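You operate a simulated robot arm through the tools that you are given. There is no shell and no other tool. Be economical: measure what you need, move in short steps, check, and stop when the job is done.

The job below is to be done with a simulated two-armed robot. You get a single attempt, and the scene is never put back.

Task
Store the polish brush in the blue biscuit tin.
Fine: hold the tin down while you pull its lid off; it ends shut on the pine wall shelf. Set down upright: biscuit tin.
Where things are to end (x, y in the base frame): biscuit tin within 60 mm of [780, -30].

The check looks at the end state, three seconds after you hand in, the way a careful person would. Anything else that was tipped, shoved, dropped, spilled or broken makes it a failure. Lids that push on must go on centred and level and be pressed home; caps that screw on are set level and turned clockwise until they are tight.

Robot
Two 6-joint arms with two-finger parallel grippers on one trunk, on a base that drives. Base frame: it is fixed to the floor where the robot stands at the start and does not move with it; the origin is under the middle of the robot, x ahead of it, y to its left, z up. Units: mm, rad, N and s.
The left shoulder is at the start at [70, 166, 1227], the right one opposite. With the tool pointing down near the work surface each hand reaches from about 420 to 840 mm from the robot's upright axis, wherever it stands, measured 20 degrees to its own side. Places, roughly: polish brush (4x4x9 cm) [400, -300, 800]; shelf over the long table [800, -100, 1100]; top of the long table [600, 0, 700]. Payload 3.91 kg a hand.
Tool frame (each hand has its own): the origin (TCP) lies between the finger pads and is the grasp point; the fingertips stand 30 mm ahead of it; z points along the fingers, y is the line along which they close. The gripper opens to 110 mm. The fingers are 20 mm wide and 10 mm thick; the gripper's body (48 by 112 mm) begins 55 mm behind the TCP.
Orientation is told as [roll, pitch, yaw] about the base's x, y, z axes, in that order, counted from this pose: with the fingers straight down and closing along the base's y, the tool's x points along the base's -x, its y along +y and its z along -z.

Tools
- The arms move only by the tool send_rows. It takes "left_commands", "right_commands" or both (then of equal length, played together; a hand with none holds still); each is a list of rows, each an object of numbers (a shift or turn left out is 0, a gripper value left out holds the last): "claw": the gripper command, from -1 (fully open) to 1 (shut), values between in proportion; "dx", "dy", "dz": the shift along the tool's x, y, z in units of 40 mm (1.0 is 40 mm); "ax", "ay", "az": the turn, a rotation vector about the tool's x, y, z in units of 8 degrees (1.0 is 8 degrees). In form: [{"claw": .., "dx": .., "dy": .., "dz": .., "ax": .., "ay": .., "az": ..}, ...]. A call has 1 to 10 rows; each row shifts and turns the commanded pose from where the row before left it, along the tool's axes as they then stand. A call with a number of a shift or a turn outside -1 to 1 is refused whole. Rows are played at 5 a second. More than 50 mm and 0.15 rad between two rows, or a gripper value outside its range, and nothing of the call is played. A pose out of reach is approached as far as the arm can. The call stops where the force on the tool passes 40 N (or 10 N more than at its start, if that is more) or the arm is blocked; 0.2 s more then pass. Each finger travels about 108 mm/s and halts on what it meets, pressing with about 32 N; the grip force reading is that of the motor and also rises with nothing between the fingers. The clock runs only during rows and for 0.2 s after the last one: add rows that do not move to give the fingers time. It gives the time, the measured TCP pose, the force on the tool (base axes), the opening and the grip force at its end, in the units of the frame above (readings bear some noise), with the torque about the TCP (base axes, N m) and any sound that the robot's microphone picked up, and new pictures: "show" is both (left out), scene, wrist or none (wrist: the cameras of the hands that moved).
- Cameras (640 x 400 px; columns grow to the right, rows downward): "scene" is now at [117.7, -9.4, 1437]; the picture's right is [-0.23, -0.97, 0.00], its down [-0.81, 0.19, -0.56] and it looks along [0.54, -0.13, -0.83] (base axes); focal length 214 px, centre (320, 200). "left" rides on the left gripper at [77, -7, -114] in its tool frame; the picture's right is [0.09, 1.00, 0.00], its down [-0.80, 0.07, -0.60] and it looks along [-0.59, 0.05, 0.80] (tool axes); focal length 270 px, centre (320, 200). "right" rides on the right gripper at [77, 7, -115] in its tool frame; the picture's right is [-0.09, 1.00, 0.00], its down [-0.80, -0.07, -0.59] and it looks along [-0.59, -0.05, 0.80] (tool axes); focal length 270 px, centre (320, 200). There is no depth. A picture from a camera that has moved, and an enlarged one, comes with that camera's place and axes in the base frame and with its lens. The place of the scene camera against the robot may be out by one fixed shift of up to 18 mm in any direction.
- move_column(by): slides the trunk up (or, below 0, down) by that many mm; the arms and the scene camera ride with it, the base frame stays. It gives what a move gives, with no picture.
- steer(legs): drives the robot by 1 to 6 legs, each [ahead, left, turn to the left] in mm, mm and rad, along the robot's own axes; the way and the turn of a leg run together, so that a leg with both is an arc; at most 1500 mm and 3.142 rad a leg. The arms and the cameras ride along, it lands a little off, and it stops where it bumps. It gives what a move gives, and a new picture of the scene camera.
- turn_head(pan, tilt): turns the head with the scene camera to pan (to the left, within 1.501 rad either way) and tilt (down, from -0.506 to 1.204), counted from straight ahead of the robot. It gives what a move gives, and a new picture of the scene camera.
- inspect(camera, box): a new picture of the part [left, top, right, bottom] of that camera's present view, enlarged. The clock stands still meanwhile.
- job_done(): hands the job in; it is judged then, once.

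Go step by step. Nothing tells you exact positions but the pictures and the camera data: compare them with the known pose of the tool, close in by small moves and look again before you grip or let go. The budget is 120 turns and 260 pictures, counting those below and the enlarged ones. Unless the task says otherwise, let go and move clear before handing in, and close with one line.

The tools are called after "Request:" as a command line: name --argument value ..., lists and objects as JSON in quotes. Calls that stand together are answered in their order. send_rows: Moves the arms, as the interface text tells. Its arguments: {"type":"object","properties":{"left_commands":{"type":"array","items":{"type":"object","properties":{"claw":{"type":"number"},"dx":{"type":"number"},"dy":{"type":"number"},"dz":{"type":"number"},"ax":{"type":"number"},"ay":{"type":"number"},"az":{"type":"number"}}}},"right_commands":{"type":"array","items":{"type":"object","properties":{"claw":{"type":"number"},"dx":{"type":"number"},"dy":{"type":"number"},"dz":{"type":"number"},"ax":{"type":"number"},"ay":{"type":"number"},"az":{"type":"number"}}}},"show":{"type":"string","enum":["both","scene","wrist","none"]}},"required":[]} The other tools are called the same way: move_column (by) slides the trunk up or down; steer (legs) drives the base; turn_head (pan, tilt) turns the head that bears the scene camera; inspect (camera, box) takes an enlarged picture of a part of a camera's view; job_done () hands the job in.

At the start:

```text
time_s: 0.0
left_ee_pos: [88.5, 302.3, 273.0]
left_tcp_rot: [0.068, -0.091, -0.029]
left_wrist_force: [-0.1, 0.8, -0.3]
left_torque: [0.01, -0.01, 0.02]
left_finger_gap: 110.0
left_finger_force: 0.0
right_ee_pos: [92.1, -319.3, 276.0]
right_tcp_rot: [-0.086, -0.098, 0.037]
right_wrist_force: [-0.6, 0.7, -1.0]
right_torque: [0.0, 0.0, -0.01]
right_finger_gap: 109.6
right_finger_force: 0.0
trunk travel left (down, up): [-723.0, 217.0]
robot x, y, heading: [-2.3, 3.4, -0.004]
head pan, tilt: [-0.232, 0.977]
```

scene: 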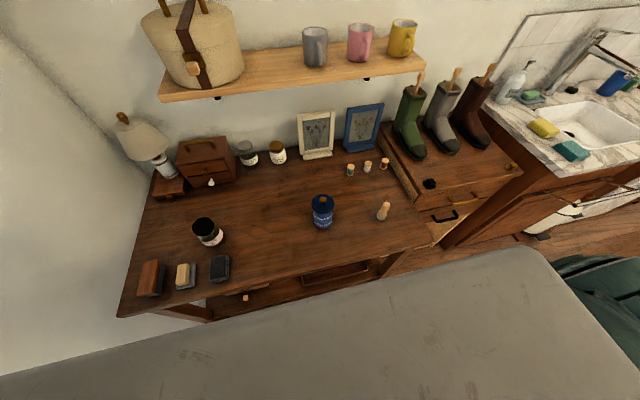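
right: 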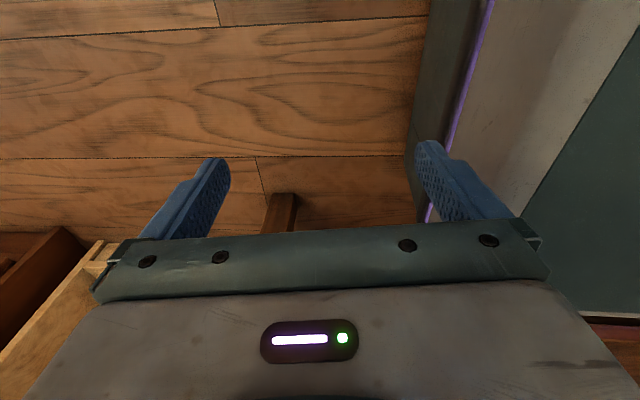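
left: 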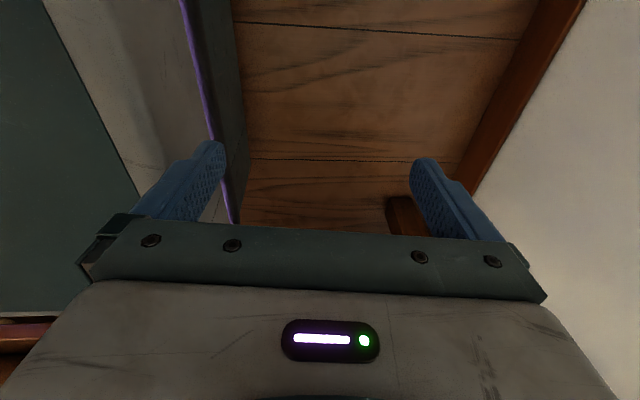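

I see the long table with a small blue tin with a knob near the middle, a pale peg-like thing to its right (perhaps the polish brush), and the shelf with a basket and mugs. I'll enlarge these first.

Request:
inspect --camera "scene" --box '[280, 150, 440, 250]'

Request:
inspect --camera "scene" --box '[130, 0, 450, 200]'

Request:
inspect --camera "scene" --box '[120, 150, 320, 275]'

```text
4.00 times, centred on (360, 200) of scene
camera zoom: at [117.7, -9.4, 1437.0], right [-0.23, -0.97, 0.0], down [-0.81, 0.19, -0.56], along [0.54, -0.13, -0.83], focal length 858 px, centre (160, 200)
```

zoom: 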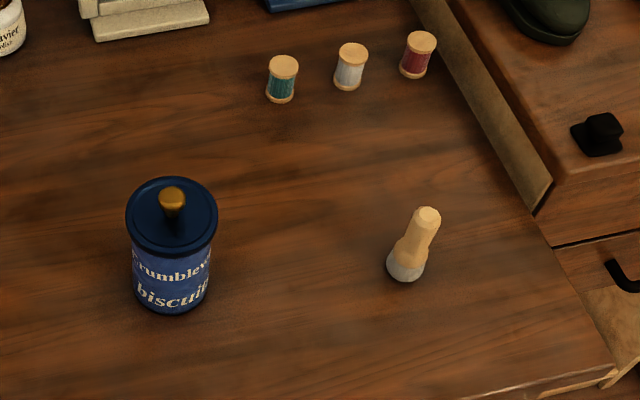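

```text
2.00 times, centred on (290, 100) of scene
camera zoom: at [117.7, -9.4, 1437.0], right [-0.23, -0.97, 0.0], down [-0.81, 0.19, -0.56], along [0.54, -0.13, -0.83], focal length 429 px, centre (380, 400)
```

zoom: 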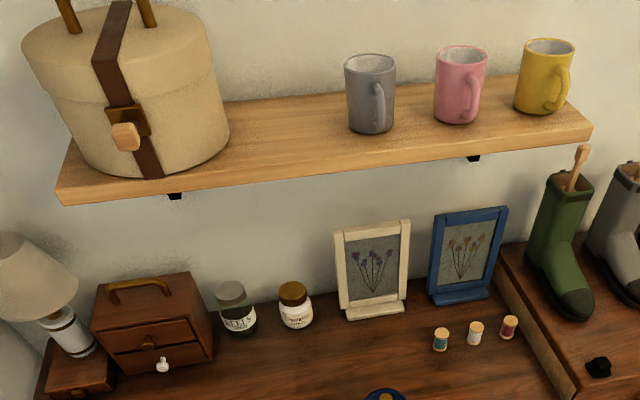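

```text
3.20 times, centred on (220, 212) of scene
camera zoom: at [117.7, -9.4, 1437.0], right [-0.23, -0.97, 0.0], down [-0.81, 0.19, -0.56], along [0.54, -0.13, -0.83], focal length 686 px, centre (640, 160)
```

zoom: 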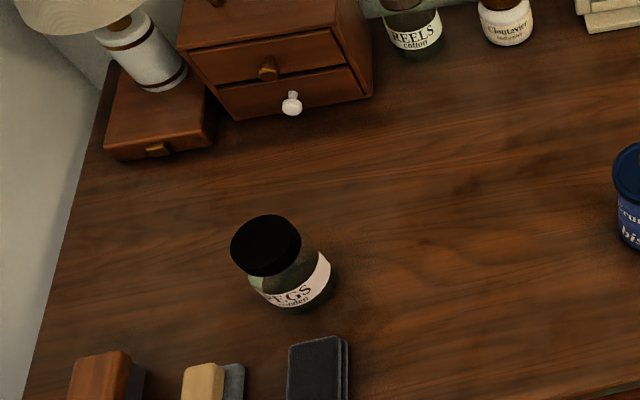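

The tin stands near (506,-105) and its lid top is at about z 825. The brush stands upright near (470,-340), and the shelf is free around (780,-30), between basket and grey mug. First I'll raise the trunk, then bring both hands up in front of the body.

Request:
move_column --by 210

Request:
send_rows --left_commands '[{"dz": -1}, {"dz": -1}, {"dz": -1}, {"dz": -1}, {"dz": -1}, {"dz": -1}, {"dz": -1}, {"dz": -1}, {"dz": -1}, {"dz": -1}]' --right_commands '[{"dz": -1}, {"dz": -1}, {"dz": -1}, {"dz": -1}, {"dz": -1}, {"dz": -1}, {"dz": -1}, {"dz": -1}, {"dz": -1}, {"dz": -1}]' --show "scene"

```text
time_s: 2.2
left_ee_pos: [89.0, 302.3, 483.5]
left_tcp_rot: [0.07, -0.093, -0.029]
left_wrist_force: [0.5, -0.4, 0.8]
left_torque: [0.03, 0.01, 0.0]
left_finger_gap: 109.9
left_finger_force: 0.0
right_ee_pos: [92.8, -320.1, 485.0]
right_tcp_rot: [-0.088, -0.097, 0.036]
right_wrist_force: [0.2, 0.6, -0.7]
right_torque: [-0.01, 0.01, -0.01]
right_finger_gap: 109.9
right_finger_force: 0.0
trunk travel left (down, up): [-933.0, 7.0]
robot x, y, heading: [1.1, -0.1, 0.007]
head pan, tilt: [-0.232, 0.977]
```

```text
time_s: 4.5
left_ee_pos: [49.7, 277.8, 880.7]
left_tcp_rot: [0.068, -0.093, -0.027]
left_wrist_force: [-0.3, 0.6, 0.0]
left_torque: [-0.01, 0.01, -0.01]
left_finger_gap: 110.2
left_finger_force: 0.0
right_ee_pos: [52.5, -286.8, 882.4]
right_tcp_rot: [-0.088, -0.1, 0.036]
right_wrist_force: [0.0, 0.5, 0.8]
right_torque: [-0.02, -0.02, 0.02]
right_finger_gap: 109.8
right_finger_force: 0.0
trunk travel left (down, up): [-933.0, 7.0]
robot x, y, heading: [2.1, -0.2, -0.001]
head pan, tilt: [-0.232, 0.977]
camera scene: at [116.2, -9.5, 1647.0], right [-0.23, -0.97, 0.0], down [-0.81, 0.19, -0.56], along [0.55, -0.13, -0.83], focal length 214 px, centre (320, 200)
```

scene: 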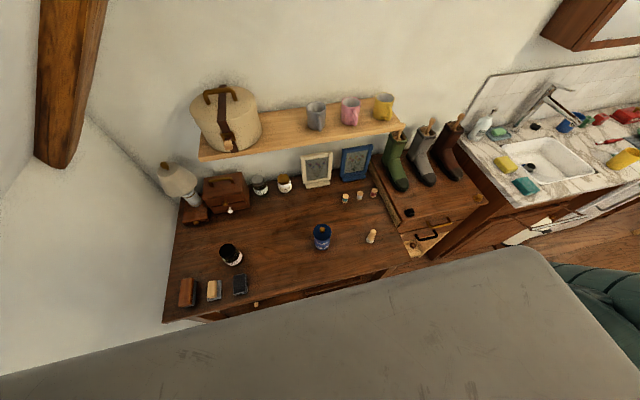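

Both hands are now up. The camera is 210 mm higher, so I can triangulate from two views.

Request:
inspect --camera "scene" --box '[290, 200, 410, 275]'

Request:
inspect --camera "scene" --box '[190, 75, 350, 175]'

```text
5.33 times, centred on (350, 238) of scene
camera zoom: at [116.2, -9.5, 1647.0], right [-0.23, -0.97, 0.0], down [-0.81, 0.19, -0.56], along [0.55, -0.13, -0.83], focal length 1144 px, centre (160, 0)
```

zoom: 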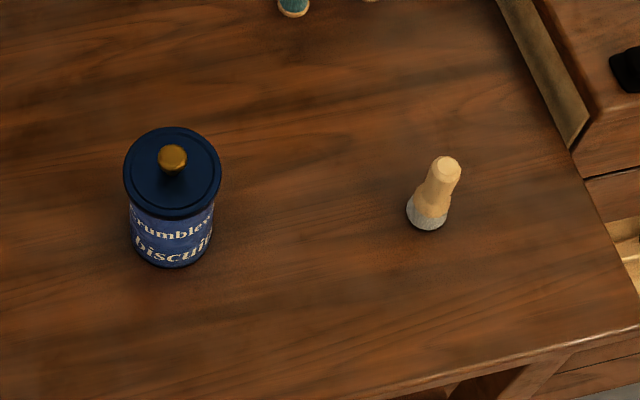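

```text
4.00 times, centred on (270, 125) of scene
camera zoom: at [116.2, -9.5, 1647.0], right [-0.23, -0.97, 0.0], down [-0.81, 0.19, -0.56], along [0.55, -0.13, -0.83], focal length 858 px, centre (520, 500)
```

zoom: 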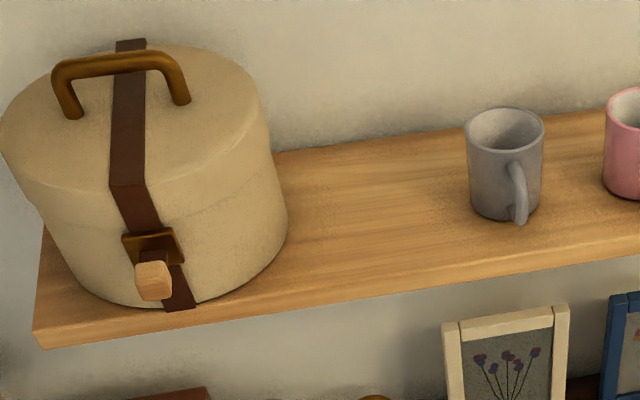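

By triangulation the table top is at about z 762. The tin is near (478,-100) with its knob top near z 893, and the brush is near (437,-308). The shelf top is at about z 1155 with its front edge at x≈680. Next I bring the left hand forward over the table edge, high up, and yaw it.

Request:
send_rows --left_commands '[{"dx": -0.8, "dz": -0.7}, {"dx": -0.9, "dy": -0.5, "dz": -0.7}, {"dx": -0.9, "dy": -0.55, "dz": -0.5}, {"dx": -0.9, "dy": -0.55}, {"dx": -0.9, "dy": -0.55}, {"dx": -0.9, "dy": -0.55}, {"dx": -0.9, "dy": -0.55}, {"dx": -0.9, "dy": -0.55}]' --right_commands '[{"dx": -0.8, "dz": -0.7}, {"dx": -0.9, "dz": -0.7}, {"dx": -0.9, "dz": -0.5}, {"dx": -0.9}, {"dx": -0.9}, {"dx": -0.9}, {"dx": -0.9}, {"dx": -0.9}]' --show "scene"

```text
time_s: 5.7
left_ee_pos: [200.0, 245.4, 955.2]
left_tcp_rot: [0.204, -0.038, -0.154]
left_wrist_force: [0.6, 0.6, 0.2]
left_torque: [-0.03, 0.05, 0.02]
left_finger_gap: 109.9
left_finger_force: 0.1
left hand out of reach, approached as far as the arm can: row 5, 6
right_ee_pos: [224.2, -272.0, 975.7]
right_tcp_rot: [-0.087, -0.096, 0.038]
right_wrist_force: [-0.2, 0.7, 0.0]
right_torque: [0.0, 0.01, 0.0]
right_finger_gap: 110.1
right_finger_force: 0.1
trunk travel left (down, up): [-933.0, 7.0]
robot x, y, heading: [1.4, -0.2, -0.002]
head pan, tilt: [-0.232, 0.977]
stopped in row 6 (left hand): the arm was blocked; the commanded pose is now the measured one
camera scene: at [121.6, -5.9, 1646.8], right [-0.23, -0.97, 0.0], down [-0.81, 0.19, -0.56], along [0.54, -0.13, -0.83], focal length 214 px, centre (320, 200)
```

scene: 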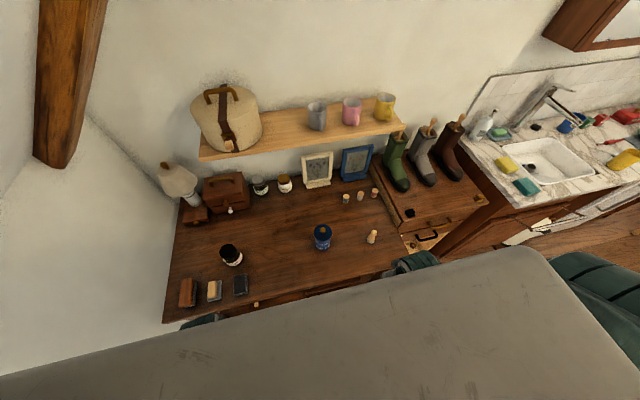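

The left arm is too folded this close in, so I want the robot about 220 mm further back. First I'll look at the room on both sides and behind.

Request:
turn_head --pan 1.5 --tilt 0.7

Request:
turn_head --pan -1.5 --tilt 0.7

```text
time_s: 7.5
left_ee_pos: [198.2, 242.9, 955.3]
left_tcp_rot: [0.207, -0.037, -0.156]
left_wrist_force: [-0.3, 0.1, -0.4]
left_torque: [-0.01, 0.01, 0.0]
left_finger_gap: 110.1
left_finger_force: 0.1
right_ee_pos: [220.7, -274.7, 975.9]
right_tcp_rot: [-0.084, -0.098, 0.036]
right_wrist_force: [0.8, 0.2, 0.7]
right_torque: [-0.03, 0.0, -0.03]
right_finger_gap: 110.1
right_finger_force: 0.1
trunk travel left (down, up): [-933.0, 7.0]
robot x, y, heading: [0.6, -1.9, -0.001]
head pan, tilt: [1.499, 0.7]
camera scene: at [54.9, 92.0, 1668.7], right [1.0, -0.07, 0.0], down [-0.05, -0.64, -0.76], along [0.06, 0.76, -0.64], focal length 214 px, centre (320, 200)
```

scene: 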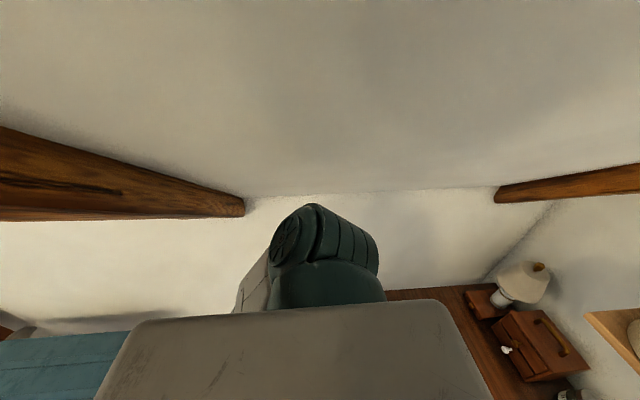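

```text
time_s: 10.1
left_ee_pos: [197.7, 242.0, 956.2]
left_tcp_rot: [0.207, -0.039, -0.156]
left_wrist_force: [0.1, -0.6, 1.1]
left_torque: [0.0, 0.03, 0.02]
left_finger_gap: 109.8
left_finger_force: 0.0
right_ee_pos: [220.7, -275.0, 974.6]
right_tcp_rot: [-0.087, -0.096, 0.037]
right_wrist_force: [0.9, 0.3, -0.2]
right_torque: [0.01, -0.01, 0.05]
right_finger_gap: 109.9
right_finger_force: 0.2
trunk travel left (down, up): [-933.0, 7.0]
robot x, y, heading: [-1.7, -1.7, 0.003]
head pan, tilt: [-1.499, 0.7]
camera scene: at [54.6, -77.7, 1668.7], right [-1.0, -0.07, 0.0], down [-0.05, 0.64, -0.76], along [0.05, -0.76, -0.64], focal length 214 px, centre (320, 200)
```

scene: 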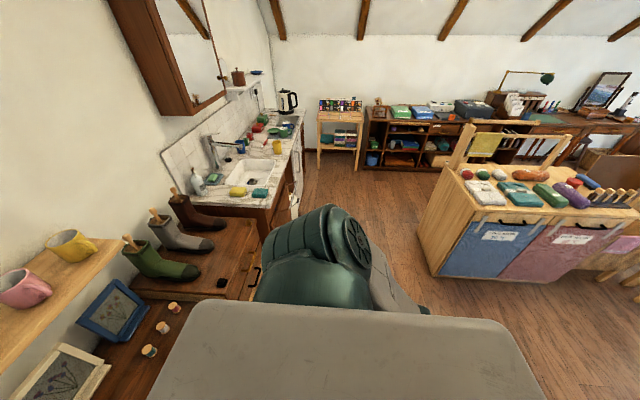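

There is open floor on the right, and the nearest thing behind left is about 700 mm or more away. I back up 220 mm and look at the table again.

Request:
steer --legs '[[-220, 0, 0]]'

Request:
turn_head --pan -0.15 --tilt 0.85

```text
time_s: 11.7
left_ee_pos: [1.0, 237.9, 950.7]
left_tcp_rot: [0.21, -0.012, -0.153]
left_wrist_force: [-0.1, 0.3, 0.5]
left_torque: [0.02, 0.0, 0.01]
left_finger_gap: 109.7
left_finger_force: 0.1
right_ee_pos: [24.1, -279.1, 965.7]
right_tcp_rot: [-0.079, -0.074, 0.039]
right_wrist_force: [-0.4, 0.4, 0.1]
right_torque: [0.05, -0.02, 0.06]
right_finger_gap: 109.9
right_finger_force: 0.0
trunk travel left (down, up): [-933.0, 7.0]
robot x, y, heading: [-220.4, 0.5, 0.006]
head pan, tilt: [-1.499, 0.7]
camera scene: at [-124.6, -87.4, 1664.8], right [-1.0, -0.07, 0.02], down [-0.07, 0.65, -0.76], along [0.04, -0.76, -0.65], focal length 214 px, centre (320, 200)
```

scene: 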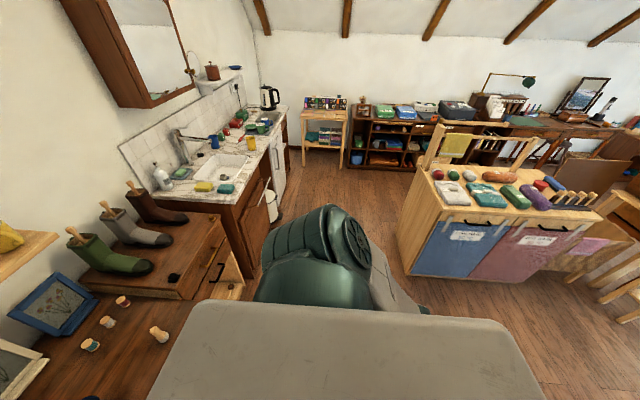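

```text
time_s: 13.2
left_ee_pos: [0.4, 237.4, 950.9]
left_tcp_rot: [0.208, -0.012, -0.153]
left_wrist_force: [-0.4, 0.3, 0.6]
left_torque: [0.01, -0.01, -0.01]
left_finger_gap: 109.7
left_finger_force: 0.1
right_ee_pos: [25.5, -279.9, 966.4]
right_tcp_rot: [-0.078, -0.074, 0.041]
right_wrist_force: [0.1, -0.1, -0.2]
right_torque: [0.01, -0.01, 0.0]
right_finger_gap: 110.0
right_finger_force: 0.0
trunk travel left (down, up): [-933.0, 7.0]
robot x, y, heading: [-220.5, 4.0, 0.005]
head pan, tilt: [-0.15, 0.85]
camera scene: at [-53.8, -20.0, 1652.1], right [-0.22, -0.98, 0.0], down [-0.74, 0.17, -0.65], along [0.63, -0.14, -0.76], focal length 214 px, centre (320, 200)
```

scene: 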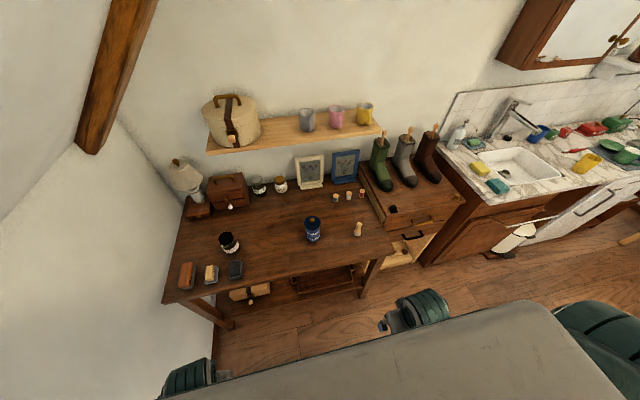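

The hand poses suggest the robot is leaning slightly forward after backing up. I'll check the camera data again to see whether it has settled.

Request:
inspect --camera "scene" --box '[280, 190, 400, 265]'

Request:
turn_head --pan -0.1 --tilt 0.85

```text
5.33 times, centred on (340, 228) of scene
camera zoom: at [-53.8, -20.0, 1652.1], right [-0.22, -0.98, 0.0], down [-0.74, 0.17, -0.65], along [0.63, -0.14, -0.76], focal length 1144 px, centre (213, 53)
```

zoom: 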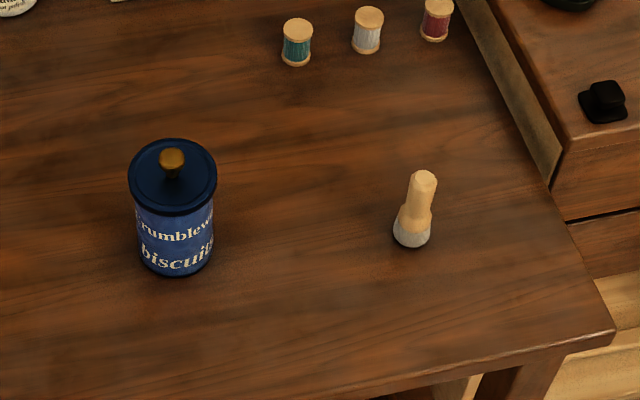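

```text
time_s: 13.9
left_ee_pos: [1.6, 237.0, 953.3]
left_tcp_rot: [0.21, -0.009, -0.153]
left_wrist_force: [-0.2, 0.5, -0.2]
left_torque: [-0.02, 0.0, 0.02]
left_finger_gap: 110.3
left_finger_force: 0.0
right_ee_pos: [27.7, -280.4, 968.7]
right_tcp_rot: [-0.079, -0.072, 0.038]
right_wrist_force: [-0.9, 0.2, 0.2]
right_torque: [0.01, 0.06, 0.03]
right_finger_gap: 109.9
right_finger_force: 0.0
trunk travel left (down, up): [-933.0, 7.0]
robot x, y, heading: [-220.4, -2.7, 0.002]
head pan, tilt: [-0.099, 0.85]
camera scene: at [-50.3, -17.9, 1654.7], right [-0.18, -0.98, 0.0], down [-0.74, 0.14, -0.65], along [0.64, -0.12, -0.76], focal length 214 px, centre (320, 200)
```

scene: 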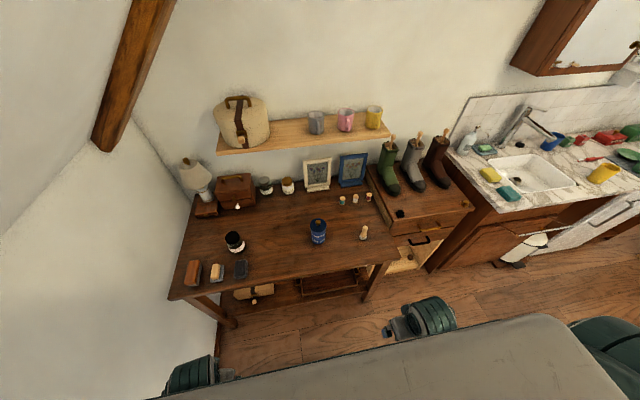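

Request:
send_rows --left_commands '[{}, {}, {}, {}, {}, {}, {}, {}, {}, {}]' --show "none"

Request:
inspect --camera "scene" --box '[280, 200, 400, 275]'

```text
time_s: 16.1
left_ee_pos: [1.9, 236.7, 951.9]
left_tcp_rot: [0.21, -0.01, -0.156]
left_wrist_force: [0.8, -0.2, -0.1]
left_torque: [-0.02, 0.05, 0.03]
left_finger_gap: 110.1
left_finger_force: 0.1
right_ee_pos: [27.0, -280.6, 966.7]
right_tcp_rot: [-0.078, -0.072, 0.037]
right_wrist_force: [0.0, -0.4, 0.3]
right_torque: [0.01, -0.01, 0.01]
right_finger_gap: 109.8
right_finger_force: 0.1
trunk travel left (down, up): [-933.0, 7.0]
robot x, y, heading: [-218.7, -3.7, 0.004]
head pan, tilt: [-0.099, 0.85]
```

```text
5.33 times, centred on (340, 238) of scene
camera zoom: at [-51.5, -17.0, 1651.7], right [-0.17, -0.98, 0.0], down [-0.77, 0.14, -0.63], along [0.62, -0.11, -0.78], focal length 1144 px, centre (213, 0)
```

zoom: 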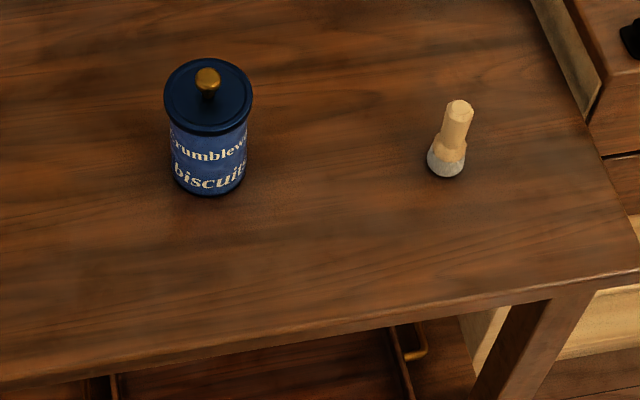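

Backed up, the tin triangulates again to about (478,-101) and the brush to (440,-311), so the estimates agree. I now straighten both hands and bring them forward at z≈955, well above everything on the table.

Request:
send_rows --left_commands '[{"ax": 0.75, "dx": -0.9}, {"ax": 0.75, "dx": -0.9}, {"az": 1}, {"az": 1}, {"dx": -1, "dy": -0.06}, {"dx": -1, "dy": -0.06}, {"dx": -1, "dy": -0.06}, {"dx": -1, "dy": -0.06}, {"dx": -1, "dy": -0.06}]' --right_commands '[{"ax": -0.28, "ay": 0.26, "az": 0.26, "dx": -0.8}, {"ax": -0.28, "ay": 0.26, "dx": -0.85}, {"dx": -0.85}, {"dx": -0.85}, {"dx": -0.85}, {"dx": -0.85}, {"dx": -0.85}, {"dx": -0.85}, {"dx": -0.85}]' --show "scene"

Request:
send_rows --left_commands '[{"ay": -1}, {"ay": -1}, {"ay": -1}, {"ay": -1}, {"ay": -1}, {"ay": -1}, {"ay": -1}, {"ay": -1}]'

```text
time_s: 18.3
left_ee_pos: [242.8, 173.6, 939.9]
left_tcp_rot: [0.083, 0.046, -0.436]
left_wrist_force: [0.3, 0.0, 0.1]
left_torque: [-0.01, 0.02, -0.01]
left_finger_gap: 109.8
left_finger_force: 0.1
right_ee_pos: [330.6, -280.3, 971.9]
right_tcp_rot: [0.004, -0.006, -0.003]
right_wrist_force: [-0.1, 0.5, -0.5]
right_torque: [0.03, 0.02, 0.0]
right_finger_gap: 109.8
right_finger_force: 0.2
trunk travel left (down, up): [-933.0, 7.0]
robot x, y, heading: [-213.5, 1.7, -0.002]
head pan, tilt: [-0.099, 0.85]
stopped in row 9 (left hand): the arm was blocked; the commanded pose is now the measured one
camera scene: at [-50.7, -16.7, 1652.3], right [-0.17, -0.99, 0.0], down [-0.76, 0.13, -0.64], along [0.63, -0.11, -0.77], focal length 214 px, centre (320, 200)
```

scene: 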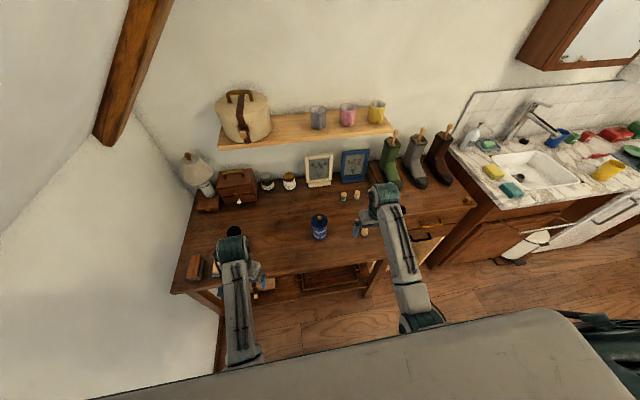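

```text
time_s: 20.3
left_ee_pos: [242.8, 173.6, 940.9]
left_tcp_rot: [0.163, -1.07, -0.583]
left_wrist_force: [0.7, -0.4, -0.1]
left_torque: [0.03, 0.02, 0.02]
left_finger_gap: 109.9
left_finger_force: 0.1
right_ee_pos: [330.2, -281.4, 971.2]
right_tcp_rot: [0.0, -0.003, -0.005]
right_wrist_force: [-0.1, -0.1, -0.6]
right_torque: [0.02, 0.0, -0.02]
right_finger_gap: 110.0
right_finger_force: 0.1
trunk travel left (down, up): [-933.0, 7.0]
robot x, y, heading: [-214.3, -3.0, 0.001]
head pan, tilt: [-0.099, 0.85]
stopped in row 8 (left hand): the arm was blocked; the commanded pose is now the measured one
camera scene: at [-50.4, -16.7, 1652.8], right [-0.17, -0.99, 0.0], down [-0.75, 0.13, -0.64], along [0.63, -0.11, -0.77], focal length 214 px, centre (320, 200)
camera left: at [114.6, 227.4, 927.9], right [0.39, 0.92, 0.0], down [-0.13, 0.05, 0.99], along [0.91, -0.38, 0.14], focal length 270 px, centre (320, 200)
```

scene: 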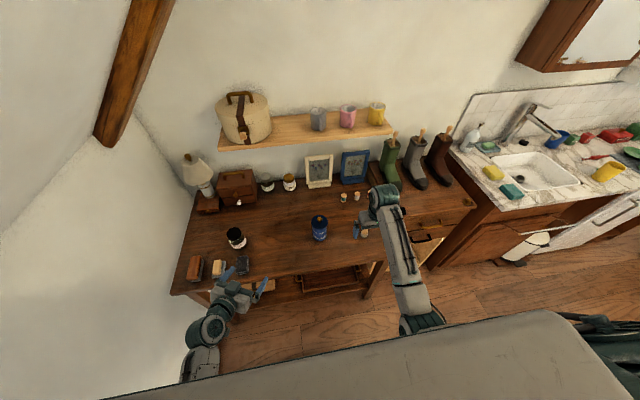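
left: 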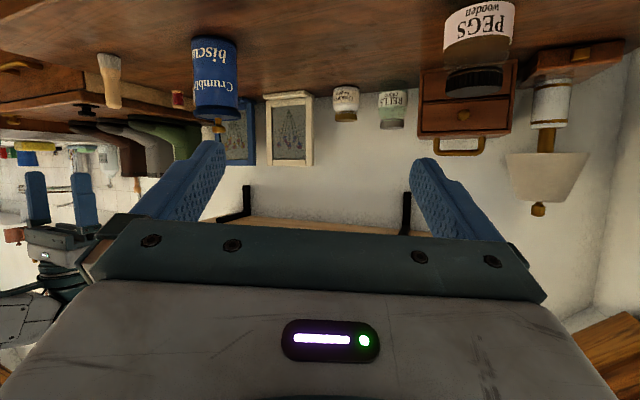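

The left hand now points forward and down with almost the right direction. Next I level its closing axis and slide it toward a point short of the tin.

Request:
send_rows --left_commands '[{"az": -0.64, "dz": 0.5}, {"dz": 0.8, "dy": -0.6}, {"dz": 0.6, "dy": -0.8, "dx": -0.2}, {"dz": 0.5, "dy": -0.8, "dx": -0.2}, {"dz": 0.5, "dy": -0.8, "dx": -0.2}, {"dz": 0.5, "dy": -0.8, "dx": -0.2}]'

```text
time_s: 21.6
left_ee_pos: [287.7, 86.4, 868.1]
left_tcp_rot: [0.254, -0.984, -0.666]
left_wrist_force: [0.3, -0.2, 0.0]
left_torque: [-0.03, -0.01, -0.01]
left_finger_gap: 109.9
left_finger_force: 0.1
left hand out of reach, approached as far as the arm can: row 6
right_ee_pos: [330.3, -281.3, 970.2]
right_tcp_rot: [0.002, -0.001, -0.005]
right_wrist_force: [-0.5, -0.1, 0.7]
right_torque: [-0.02, -0.01, -0.02]
right_finger_gap: 110.1
right_finger_force: 0.1
trunk travel left (down, up): [-933.0, 7.0]
robot x, y, heading: [-217.2, -0.3, 0.001]
head pan, tilt: [-0.099, 0.85]
stopped in row 6 (left hand): the arm was blocked; the commanded pose is now the measured one
camera scene: at [-50.3, -16.6, 1652.9], right [-0.17, -0.99, 0.0], down [-0.75, 0.13, -0.64], along [0.63, -0.11, -0.77], focal length 214 px, centre (320, 200)
camera left: at [159.2, 141.6, 865.9], right [0.39, 0.92, 0.06], down [-0.09, -0.03, 1.0], along [0.91, -0.4, 0.07], focal length 270 px, centre (320, 200)
```

scene: 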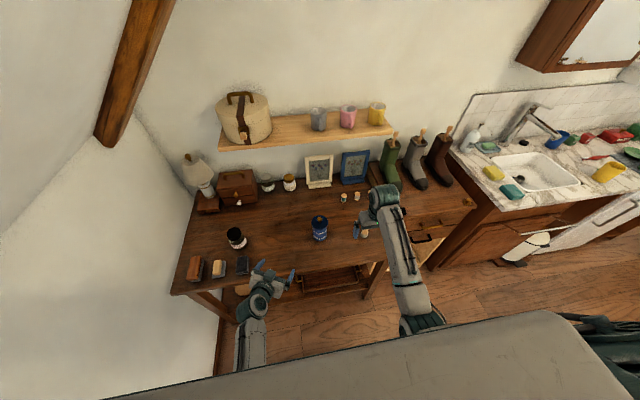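
left: 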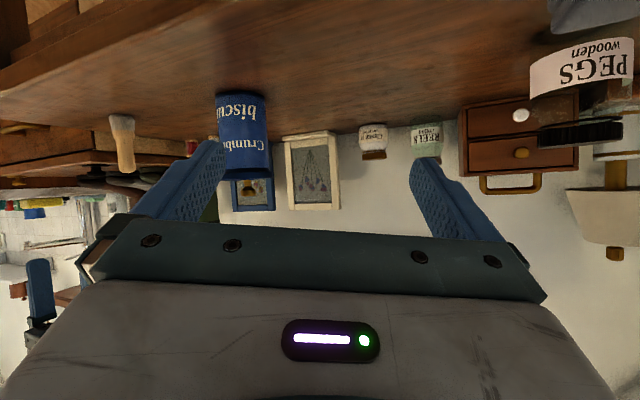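

The arm balks close to the body, so I go forward first, then sideways.

Request:
send_rows --left_commands '[{"dx": -0.55, "dy": 0.22, "dz": 0.74}, {"dx": -0.55, "dy": 0.22, "dz": 0.74}, {"dx": -0.55, "dy": 0.22, "dz": 0.74}, {"az": -0.6}, {"az": -0.6}]' --show "none"

```text
time_s: 22.9
left_ee_pos: [396.0, 66.1, 876.7]
left_tcp_rot: [0.008, -1.0, -0.368]
left_wrist_force: [0.0, -0.6, 0.8]
left_torque: [-0.02, 0.01, -0.02]
left_finger_gap: 109.8
left_finger_force: 0.0
right_ee_pos: [330.2, -280.5, 971.3]
right_tcp_rot: [0.001, -0.004, -0.002]
right_wrist_force: [-0.7, -0.5, 0.4]
right_torque: [0.01, -0.05, 0.0]
right_finger_gap: 110.1
right_finger_force: 0.1
trunk travel left (down, up): [-933.0, 7.0]
robot x, y, heading: [-211.8, 1.2, 0.002]
head pan, tilt: [-0.099, 0.85]
stopped in row 5 (left hand): the arm was blocked; the commanded pose is now the measured one
```

Request:
send_rows --left_commands '[{"dx": -0.07, "dy": -0.79, "dz": 0.24}, {"dx": -0.07, "dy": -0.79, "dz": 0.24}, {"dx": -0.07, "dy": -0.79, "dz": 0.24}, {"dx": -0.07, "dy": -0.79, "dz": 0.24}]'

```text
time_s: 23.7
left_ee_pos: [385.5, 71.1, 830.1]
left_tcp_rot: [0.241, -0.921, -0.57]
left_wrist_force: [0.0, -0.8, -0.1]
left_torque: [-0.01, -0.01, -0.03]
left_finger_gap: 109.7
left_finger_force: 0.0
left hand out of reach, approached as far as the arm can: row 3
right_ee_pos: [330.4, -279.9, 971.4]
right_tcp_rot: [0.001, -0.004, -0.004]
right_wrist_force: [0.2, 0.3, 0.1]
right_torque: [0.0, 0.01, 0.01]
right_finger_gap: 110.3
right_finger_force: 0.0
trunk travel left (down, up): [-933.0, 7.0]
robot x, y, heading: [-211.2, -1.6, -0.001]
head pan, tilt: [-0.099, 0.85]
stopped in row 3 (left hand): the arm was blocked; the commanded pose is now the measured one
camera scene: at [-50.2, -16.4, 1653.0], right [-0.17, -0.99, 0.0], down [-0.75, 0.13, -0.64], along [0.64, -0.11, -0.76], focal length 214 px, centre (320, 200)
camera left: at [253.7, 115.2, 836.0], right [0.32, 0.95, 0.07], down [-0.03, -0.07, 1.0], along [0.95, -0.32, 0.01], focal length 270 px, centre (320, 200)
```

scene: 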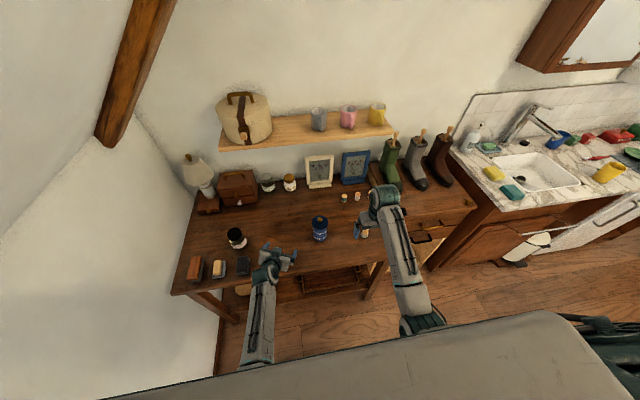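
left: 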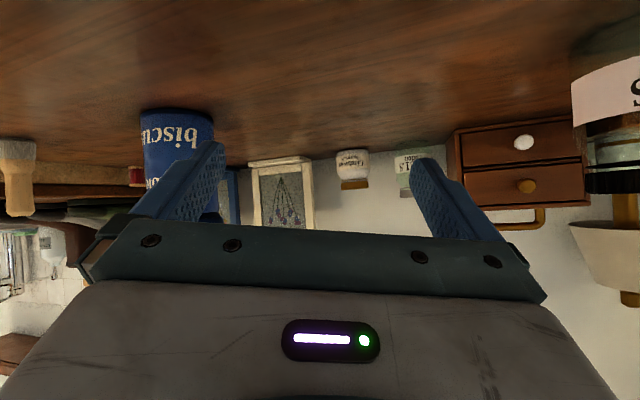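

The sideways move is limited by the arm's joints. I'll level the hand and try the sideways move again, a little higher.

Request:
send_rows --left_commands '[{"az": -0.65, "dx": -0.5}, {"az": -0.65, "dx": -0.5}, {"dy": -0.5}, {"dy": -0.5}]' --show "none"

Request:
send_rows --left_commands '[{"dy": -0.5}, {"dy": -0.5}]' --show "none"

```text
time_s: 24.9
left_ee_pos: [398.3, 85.4, 844.9]
left_tcp_rot: [0.183, -0.907, -0.419]
left_wrist_force: [0.2, 0.2, 0.6]
left_torque: [-0.01, 0.01, 0.0]
left_finger_gap: 109.9
left_finger_force: 0.0
right_ee_pos: [331.0, -279.1, 971.7]
right_tcp_rot: [0.001, -0.003, -0.002]
right_wrist_force: [-0.2, 0.3, -0.8]
right_torque: [0.02, -0.02, 0.03]
right_finger_gap: 110.1
right_finger_force: 0.1
trunk travel left (down, up): [-933.0, 7.0]
robot x, y, heading: [-211.7, 1.2, -0.002]
head pan, tilt: [-0.099, 0.85]
stopped in row 4 (left hand): the arm was blocked; the commanded pose is now the measured one
```

```text
time_s: 25.7
left_ee_pos: [397.0, 92.9, 837.0]
left_tcp_rot: [0.304, -0.889, -0.516]
left_wrist_force: [-0.6, -0.7, 0.1]
left_torque: [-0.02, 0.0, 0.0]
left_finger_gap: 110.0
left_finger_force: 0.1
right_ee_pos: [331.2, -281.1, 972.1]
right_tcp_rot: [0.002, -0.003, -0.003]
right_wrist_force: [0.6, 0.3, 0.3]
right_torque: [0.0, -0.05, -0.01]
right_finger_gap: 109.7
right_finger_force: 0.1
trunk travel left (down, up): [-933.0, 7.0]
robot x, y, heading: [-213.7, -1.6, -0.004]
head pan, tilt: [-0.099, 0.85]
stopped in row 2 (left hand): the arm was blocked; the commanded pose is now the measured one
```

The left side is limited somehow. I'll test how far inward the right hand goes with its tool down, high above the tin.

Request:
send_rows --right_commands '[{"dx": -0.9}, {"dx": -0.9}, {"dx": -0.9}, {"dy": 1}, {"dy": 1}, {"dy": 1}, {"dy": 1}, {"dy": 1}, {"dy": 1}]'

```text
time_s: 27.9
left_ee_pos: [398.4, 93.8, 835.9]
left_tcp_rot: [0.306, -0.888, -0.52]
left_wrist_force: [-0.8, -0.5, -0.6]
left_torque: [0.02, 0.01, 0.0]
left_finger_gap: 110.2
left_finger_force: 0.1
right_ee_pos: [447.9, -111.9, 956.3]
right_tcp_rot: [-0.091, -0.007, -0.056]
right_wrist_force: [-0.7, 0.8, 0.5]
right_torque: [-0.02, 0.04, -0.02]
right_finger_gap: 110.2
right_finger_force: 0.2
trunk travel left (down, up): [-933.0, 7.0]
robot x, y, heading: [-213.2, -2.2, -0.002]
head pan, tilt: [-0.099, 0.85]
stopped in row 9 (right hand): the arm was blocked; the commanded pose is now the measured one
camera scene: at [-50.2, -16.1, 1653.0], right [-0.17, -0.99, 0.0], down [-0.75, 0.13, -0.64], along [0.63, -0.11, -0.77], focal length 214 px, centre (320, 200)
camera right: at [371.9, -90.1, 1068.1], right [0.14, 0.99, -0.09], down [0.8, -0.06, 0.6], along [0.59, -0.16, -0.79], focal length 270 px, centre (320, 200)
```

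scene: 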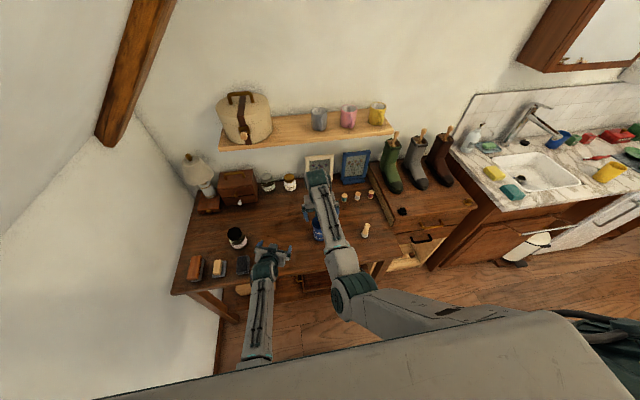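
right: 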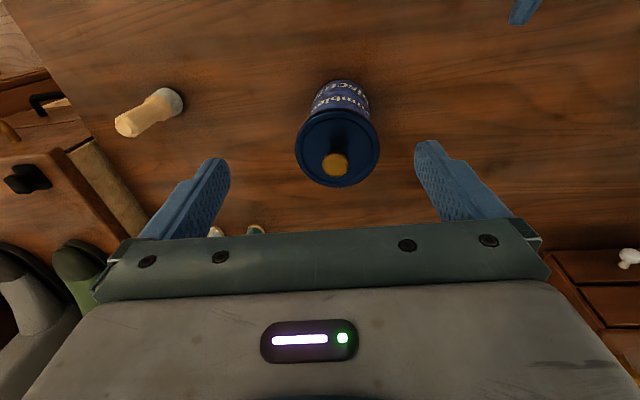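

Each arm only swings a few degrees inward past straight ahead. So the left hand should come at the tin from the left side, pointing along -y, with its wrist staying on its own side. I pull the right hand back out and turn the left hand inward at a raised height.

Request:
send_rows --left_commands '[{"dx": -0.6, "dz": -0.5}, {"dx": -0.6, "dz": -0.5}, {"ax": 0.777, "ay": -0.188, "az": 0.601}, {"ax": 0.777, "ay": -0.188, "az": 0.601}, {"ax": 0.777, "ay": -0.188, "az": 0.601}, {"ax": 0.777, "ay": -0.188, "az": 0.601}, {"ax": 0.777, "ay": -0.188, "az": 0.601}, {"ax": 0.777, "ay": -0.188, "az": 0.601}, {"ax": 0.777, "ay": -0.188, "az": 0.601}]' --right_commands '[{"dy": -1}, {"dy": -1}, {"dy": -1}, {"dy": -1}, {"ax": -0.6}, {}, {}, {}, {}]'

```text
time_s: 30.1
left_ee_pos: [392.4, 80.1, 897.7]
left_tcp_rot: [0.306, -0.889, -1.498]
left_wrist_force: [-0.1, 0.2, -0.9]
left_torque: [0.02, 0.02, 0.01]
left_finger_gap: 109.9
left_finger_force: 0.1
right_ee_pos: [438.3, -269.1, 970.2]
right_tcp_rot: [-0.006, -0.005, -0.054]
right_wrist_force: [-0.4, 0.2, 0.7]
right_torque: [-0.02, -0.01, 0.0]
right_finger_gap: 109.9
right_finger_force: 0.0
trunk travel left (down, up): [-933.0, 7.0]
robot x, y, heading: [-213.9, 1.6, -0.003]
head pan, tilt: [-0.099, 0.85]
stopped in row 9 (left hand): the arm was blocked; the commanded pose is now the measured one
camera scene: at [-50.1, -16.0, 1653.0], right [-0.17, -0.99, 0.0], down [-0.75, 0.13, -0.64], along [0.63, -0.11, -0.77], focal length 214 px, centre (320, 200)
camera right: at [362.5, -257.5, 1083.1], right [0.14, 0.99, -0.01], down [0.79, -0.11, 0.6], along [0.59, -0.09, -0.8], focal length 270 px, centre (320, 200)
camera left: at [341.3, 210.1, 907.1], right [0.93, 0.36, 0.12], down [-0.11, -0.06, 0.99], along [0.36, -0.93, -0.01], focal length 270 px, centre (320, 200)
```

scene: 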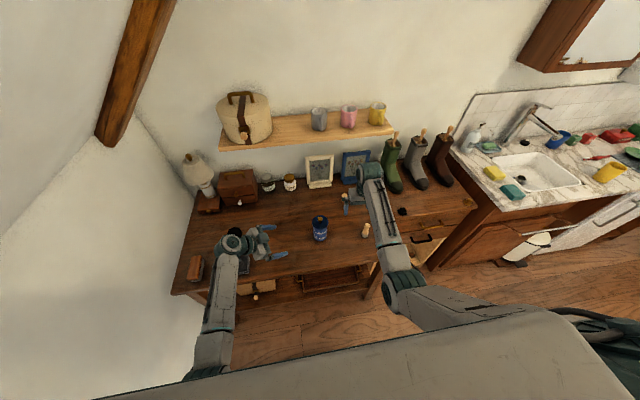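
right: 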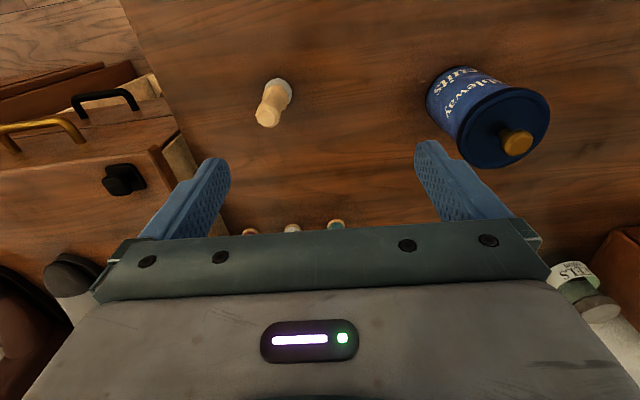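
left: 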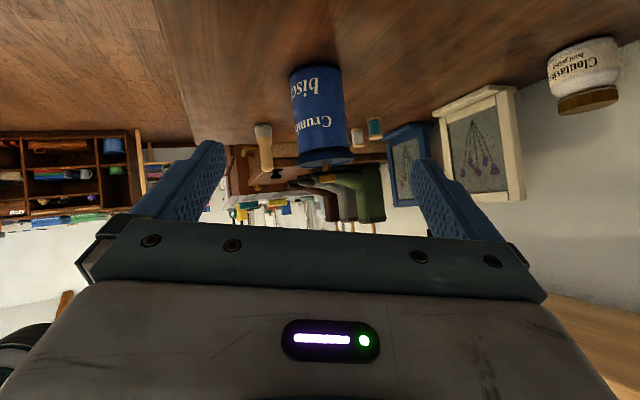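

Now the tin sits between the left fingers in its wrist view. I level that hand, flatten its pitch a bit and advance to about 100 mm short.

Request:
send_rows --left_commands '[{"az": -0.6}, {"az": -0.6}, {"az": -0.55}, {"ay": -0.5}, {"ay": -0.5}, {"dz": 0.67, "dx": -0.1}, {"dz": 0.67, "dx": -0.1}, {"dz": 0.67, "dx": -0.1}, {"dz": 0.67, "dx": -0.1}]' --show "wrist"

```text
time_s: 32.3
left_ee_pos: [438.3, -12.8, 862.5]
left_tcp_rot: [-0.007, -1.065, -1.103]
left_wrist_force: [-0.1, 0.0, 0.3]
left_torque: [0.01, 0.04, 0.01]
left_finger_gap: 110.1
left_finger_force: 0.1
right_ee_pos: [438.8, -270.7, 969.1]
right_tcp_rot: [-0.006, -0.005, -0.056]
right_wrist_force: [-0.4, 0.4, 0.2]
right_torque: [0.0, 0.0, 0.03]
right_finger_gap: 110.2
right_finger_force: 0.0
trunk travel left (down, up): [-933.0, 7.0]
robot x, y, heading: [-212.1, 2.2, -0.006]
head pan, tilt: [-0.099, 0.85]
stopped in row 9 (left hand): the arm was blocked; the commanded pose is now the measured one
camera left: at [370.4, 108.6, 851.2], right [0.87, 0.48, -0.08], down [0.01, 0.15, 0.99], along [0.49, -0.86, 0.13], focal length 270 px, centre (320, 200)
```

left: 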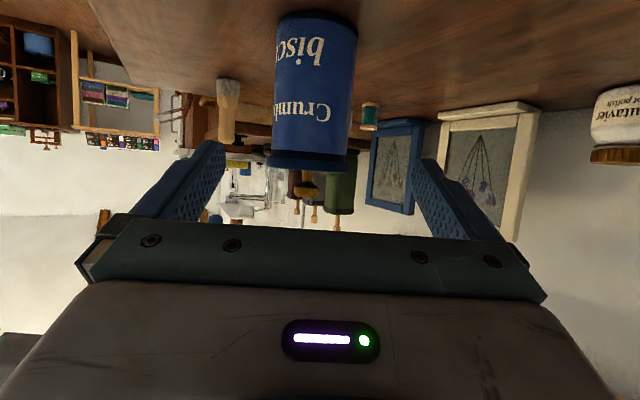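

Request:
inspect --camera "left" --box '[220, 0, 420, 225]'

Request:
inspect --camera "right" --box '[400, 50, 600, 175]'

```text
1.78 times, centred on (320, 112) of left
camera zoom: at [370.4, 108.6, 851.2], right [0.87, 0.48, -0.08], down [0.01, 0.15, 0.99], along [0.49, -0.86, 0.13], focal length 480 px, centre (320, 356)
```

zoom: 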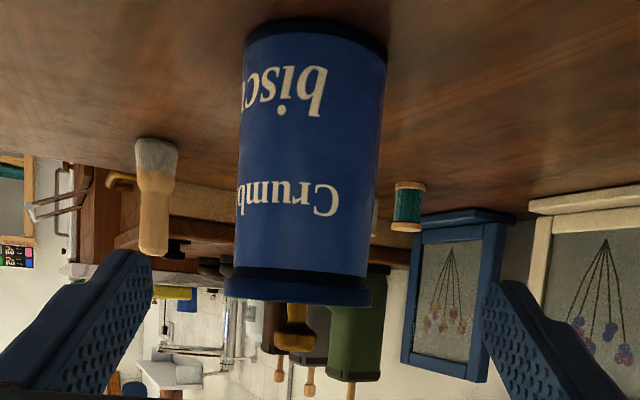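

```text
3.20 times, centred on (500, 112) of right
camera zoom: at [362.5, -257.9, 1083.3], right [0.14, 0.99, -0.01], down [0.79, -0.11, 0.6], along [0.59, -0.09, -0.8], focal length 865 px, centre (-256, 480)
```

zoom: 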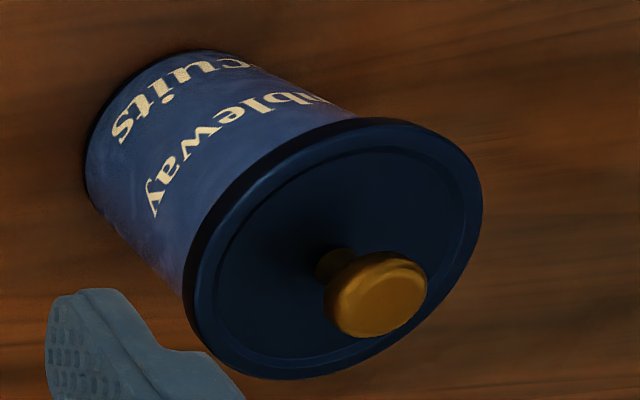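

The wrist cameras put the tin axis at (480,-110), the lid top at z≈856, the knob at 860–880 and the table near z≈743, so the scene camera reads about 17 mm high. I now advance the left hand around the tin body at z≈797.

Request:
send_rows --left_commands '[{"dz": 0.7, "dy": -0.05, "dx": 0.08}, {"dz": 0.7, "dy": -0.05, "dx": 0.08}, {"dz": 0.7, "dy": -0.04, "dx": 0.08}]' --show "both"

```text
time_s: 33.3
left_ee_pos: [467.6, -77.6, 811.9]
left_tcp_rot: [-0.004, -1.064, -1.11]
left_wrist_force: [0.1, 0.0, -0.4]
left_torque: [0.0, 0.0, -0.01]
left_finger_gap: 110.3
left_finger_force: 0.0
right_ee_pos: [438.8, -271.3, 970.7]
right_tcp_rot: [-0.006, -0.005, -0.057]
right_wrist_force: [-0.3, -0.2, 0.0]
right_torque: [-0.02, 0.03, -0.03]
right_finger_gap: 110.0
right_finger_force: 0.1
trunk travel left (down, up): [-933.0, 7.0]
robot x, y, heading: [-211.5, -1.7, -0.0]
head pan, tilt: [-0.099, 0.85]
stopped in row 3 (left hand): the arm was blocked; the commanded pose is now the measured one
camera scene: at [-49.8, -15.7, 1653.3], right [-0.17, -0.99, 0.0], down [-0.75, 0.13, -0.65], along [0.64, -0.1, -0.76], focal length 214 px, centre (320, 200)
camera left: at [398.6, 43.7, 802.2], right [0.87, 0.48, -0.08], down [0.01, 0.15, 0.99], along [0.48, -0.87, 0.13], focal length 270 px, centre (320, 200)
```

scene: 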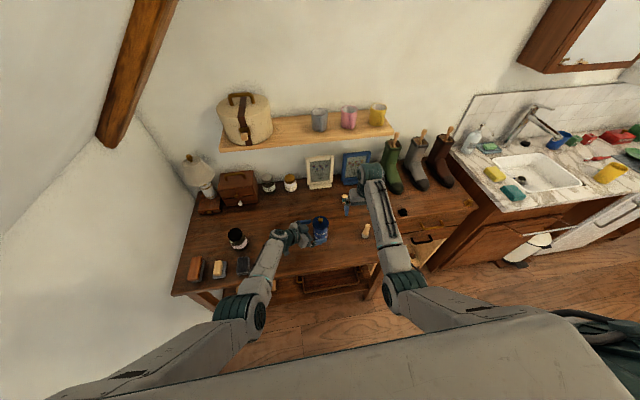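
left: 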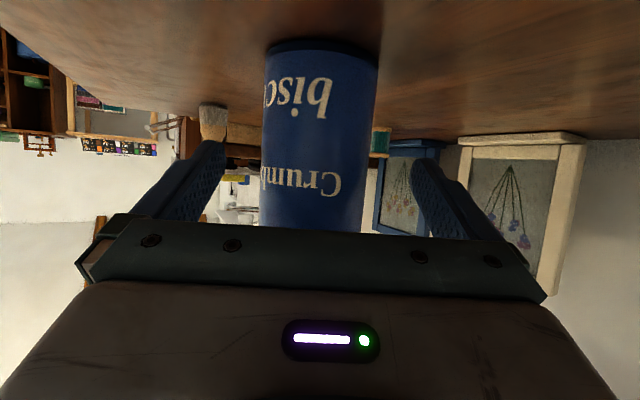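

Request:
send_rows --left_commands '[{"dz": 0.35, "dy": -0.03, "dx": 0.03}, {"dz": 0.35, "dy": -0.03, "dx": 0.03}, {}]' --show "wrist"

```text
time_s: 34.3
left_ee_pos: [474.1, -99.5, 798.2]
left_tcp_rot: [-0.002, -1.064, -1.11]
left_wrist_force: [-0.3, 0.8, 0.1]
left_torque: [0.0, -0.04, -0.03]
left_finger_gap: 110.0
left_finger_force: 0.0
right_ee_pos: [439.0, -270.8, 970.8]
right_tcp_rot: [-0.006, -0.008, -0.058]
right_wrist_force: [-0.2, 0.0, -1.1]
right_torque: [-0.01, 0.0, 0.01]
right_finger_gap: 109.8
right_finger_force: 0.0
trunk travel left (down, up): [-933.0, 7.0]
robot x, y, heading: [-210.6, 3.3, -0.007]
head pan, tilt: [-0.099, 0.85]
stopped in row 3 (left hand): the arm was blocked; the commanded pose is now the measured one
camera left: at [407.1, 21.3, 785.9], right [0.87, 0.48, -0.08], down [0.01, 0.15, 0.99], along [0.48, -0.87, 0.13], focal length 270 px, centre (320, 200)
```

left: 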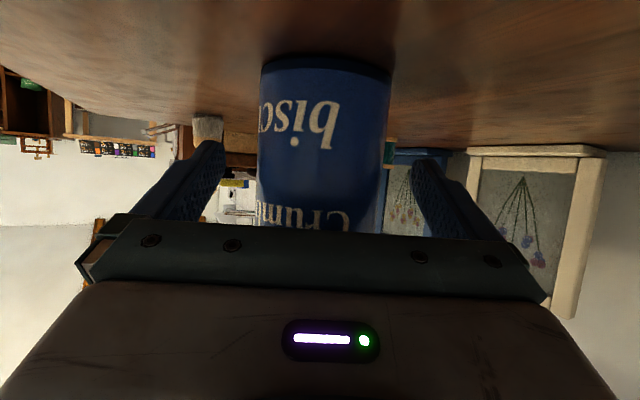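

Well centred. I close the left gripper on the tin body.

Request:
send_rows --left_commands '[{"claw": 0.2}, {"claw": 0.2}, {"claw": 1}, {"claw": 1}, {"claw": 1}]' --show "wrist"

```text
time_s: 35.5
left_ee_pos: [474.6, -99.3, 797.1]
left_tcp_rot: [-0.001, -1.063, -1.107]
left_wrist_force: [1.8, -0.9, 3.2]
left_torque: [-0.04, -0.27, -0.06]
left_finger_gap: 67.0
left_finger_force: 31.9
right_ee_pos: [439.3, -270.9, 969.4]
right_tcp_rot: [-0.004, -0.007, -0.058]
right_wrist_force: [0.6, 0.2, -0.7]
right_torque: [0.01, -0.03, 0.0]
right_finger_gap: 110.2
right_finger_force: 0.0
trunk travel left (down, up): [-933.0, 7.0]
robot x, y, heading: [-211.9, 5.0, -0.005]
head pan, tilt: [-0.099, 0.85]
camera left: at [406.4, 22.2, 785.7], right [0.87, 0.48, -0.08], down [0.01, 0.15, 0.99], along [0.49, -0.86, 0.13], focal length 270 px, centre (320, 200)
```

left: 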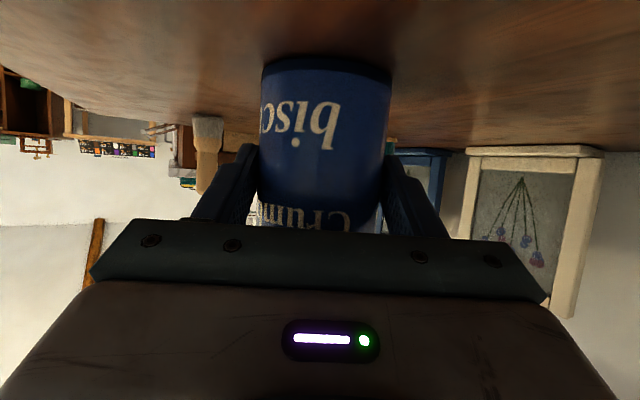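

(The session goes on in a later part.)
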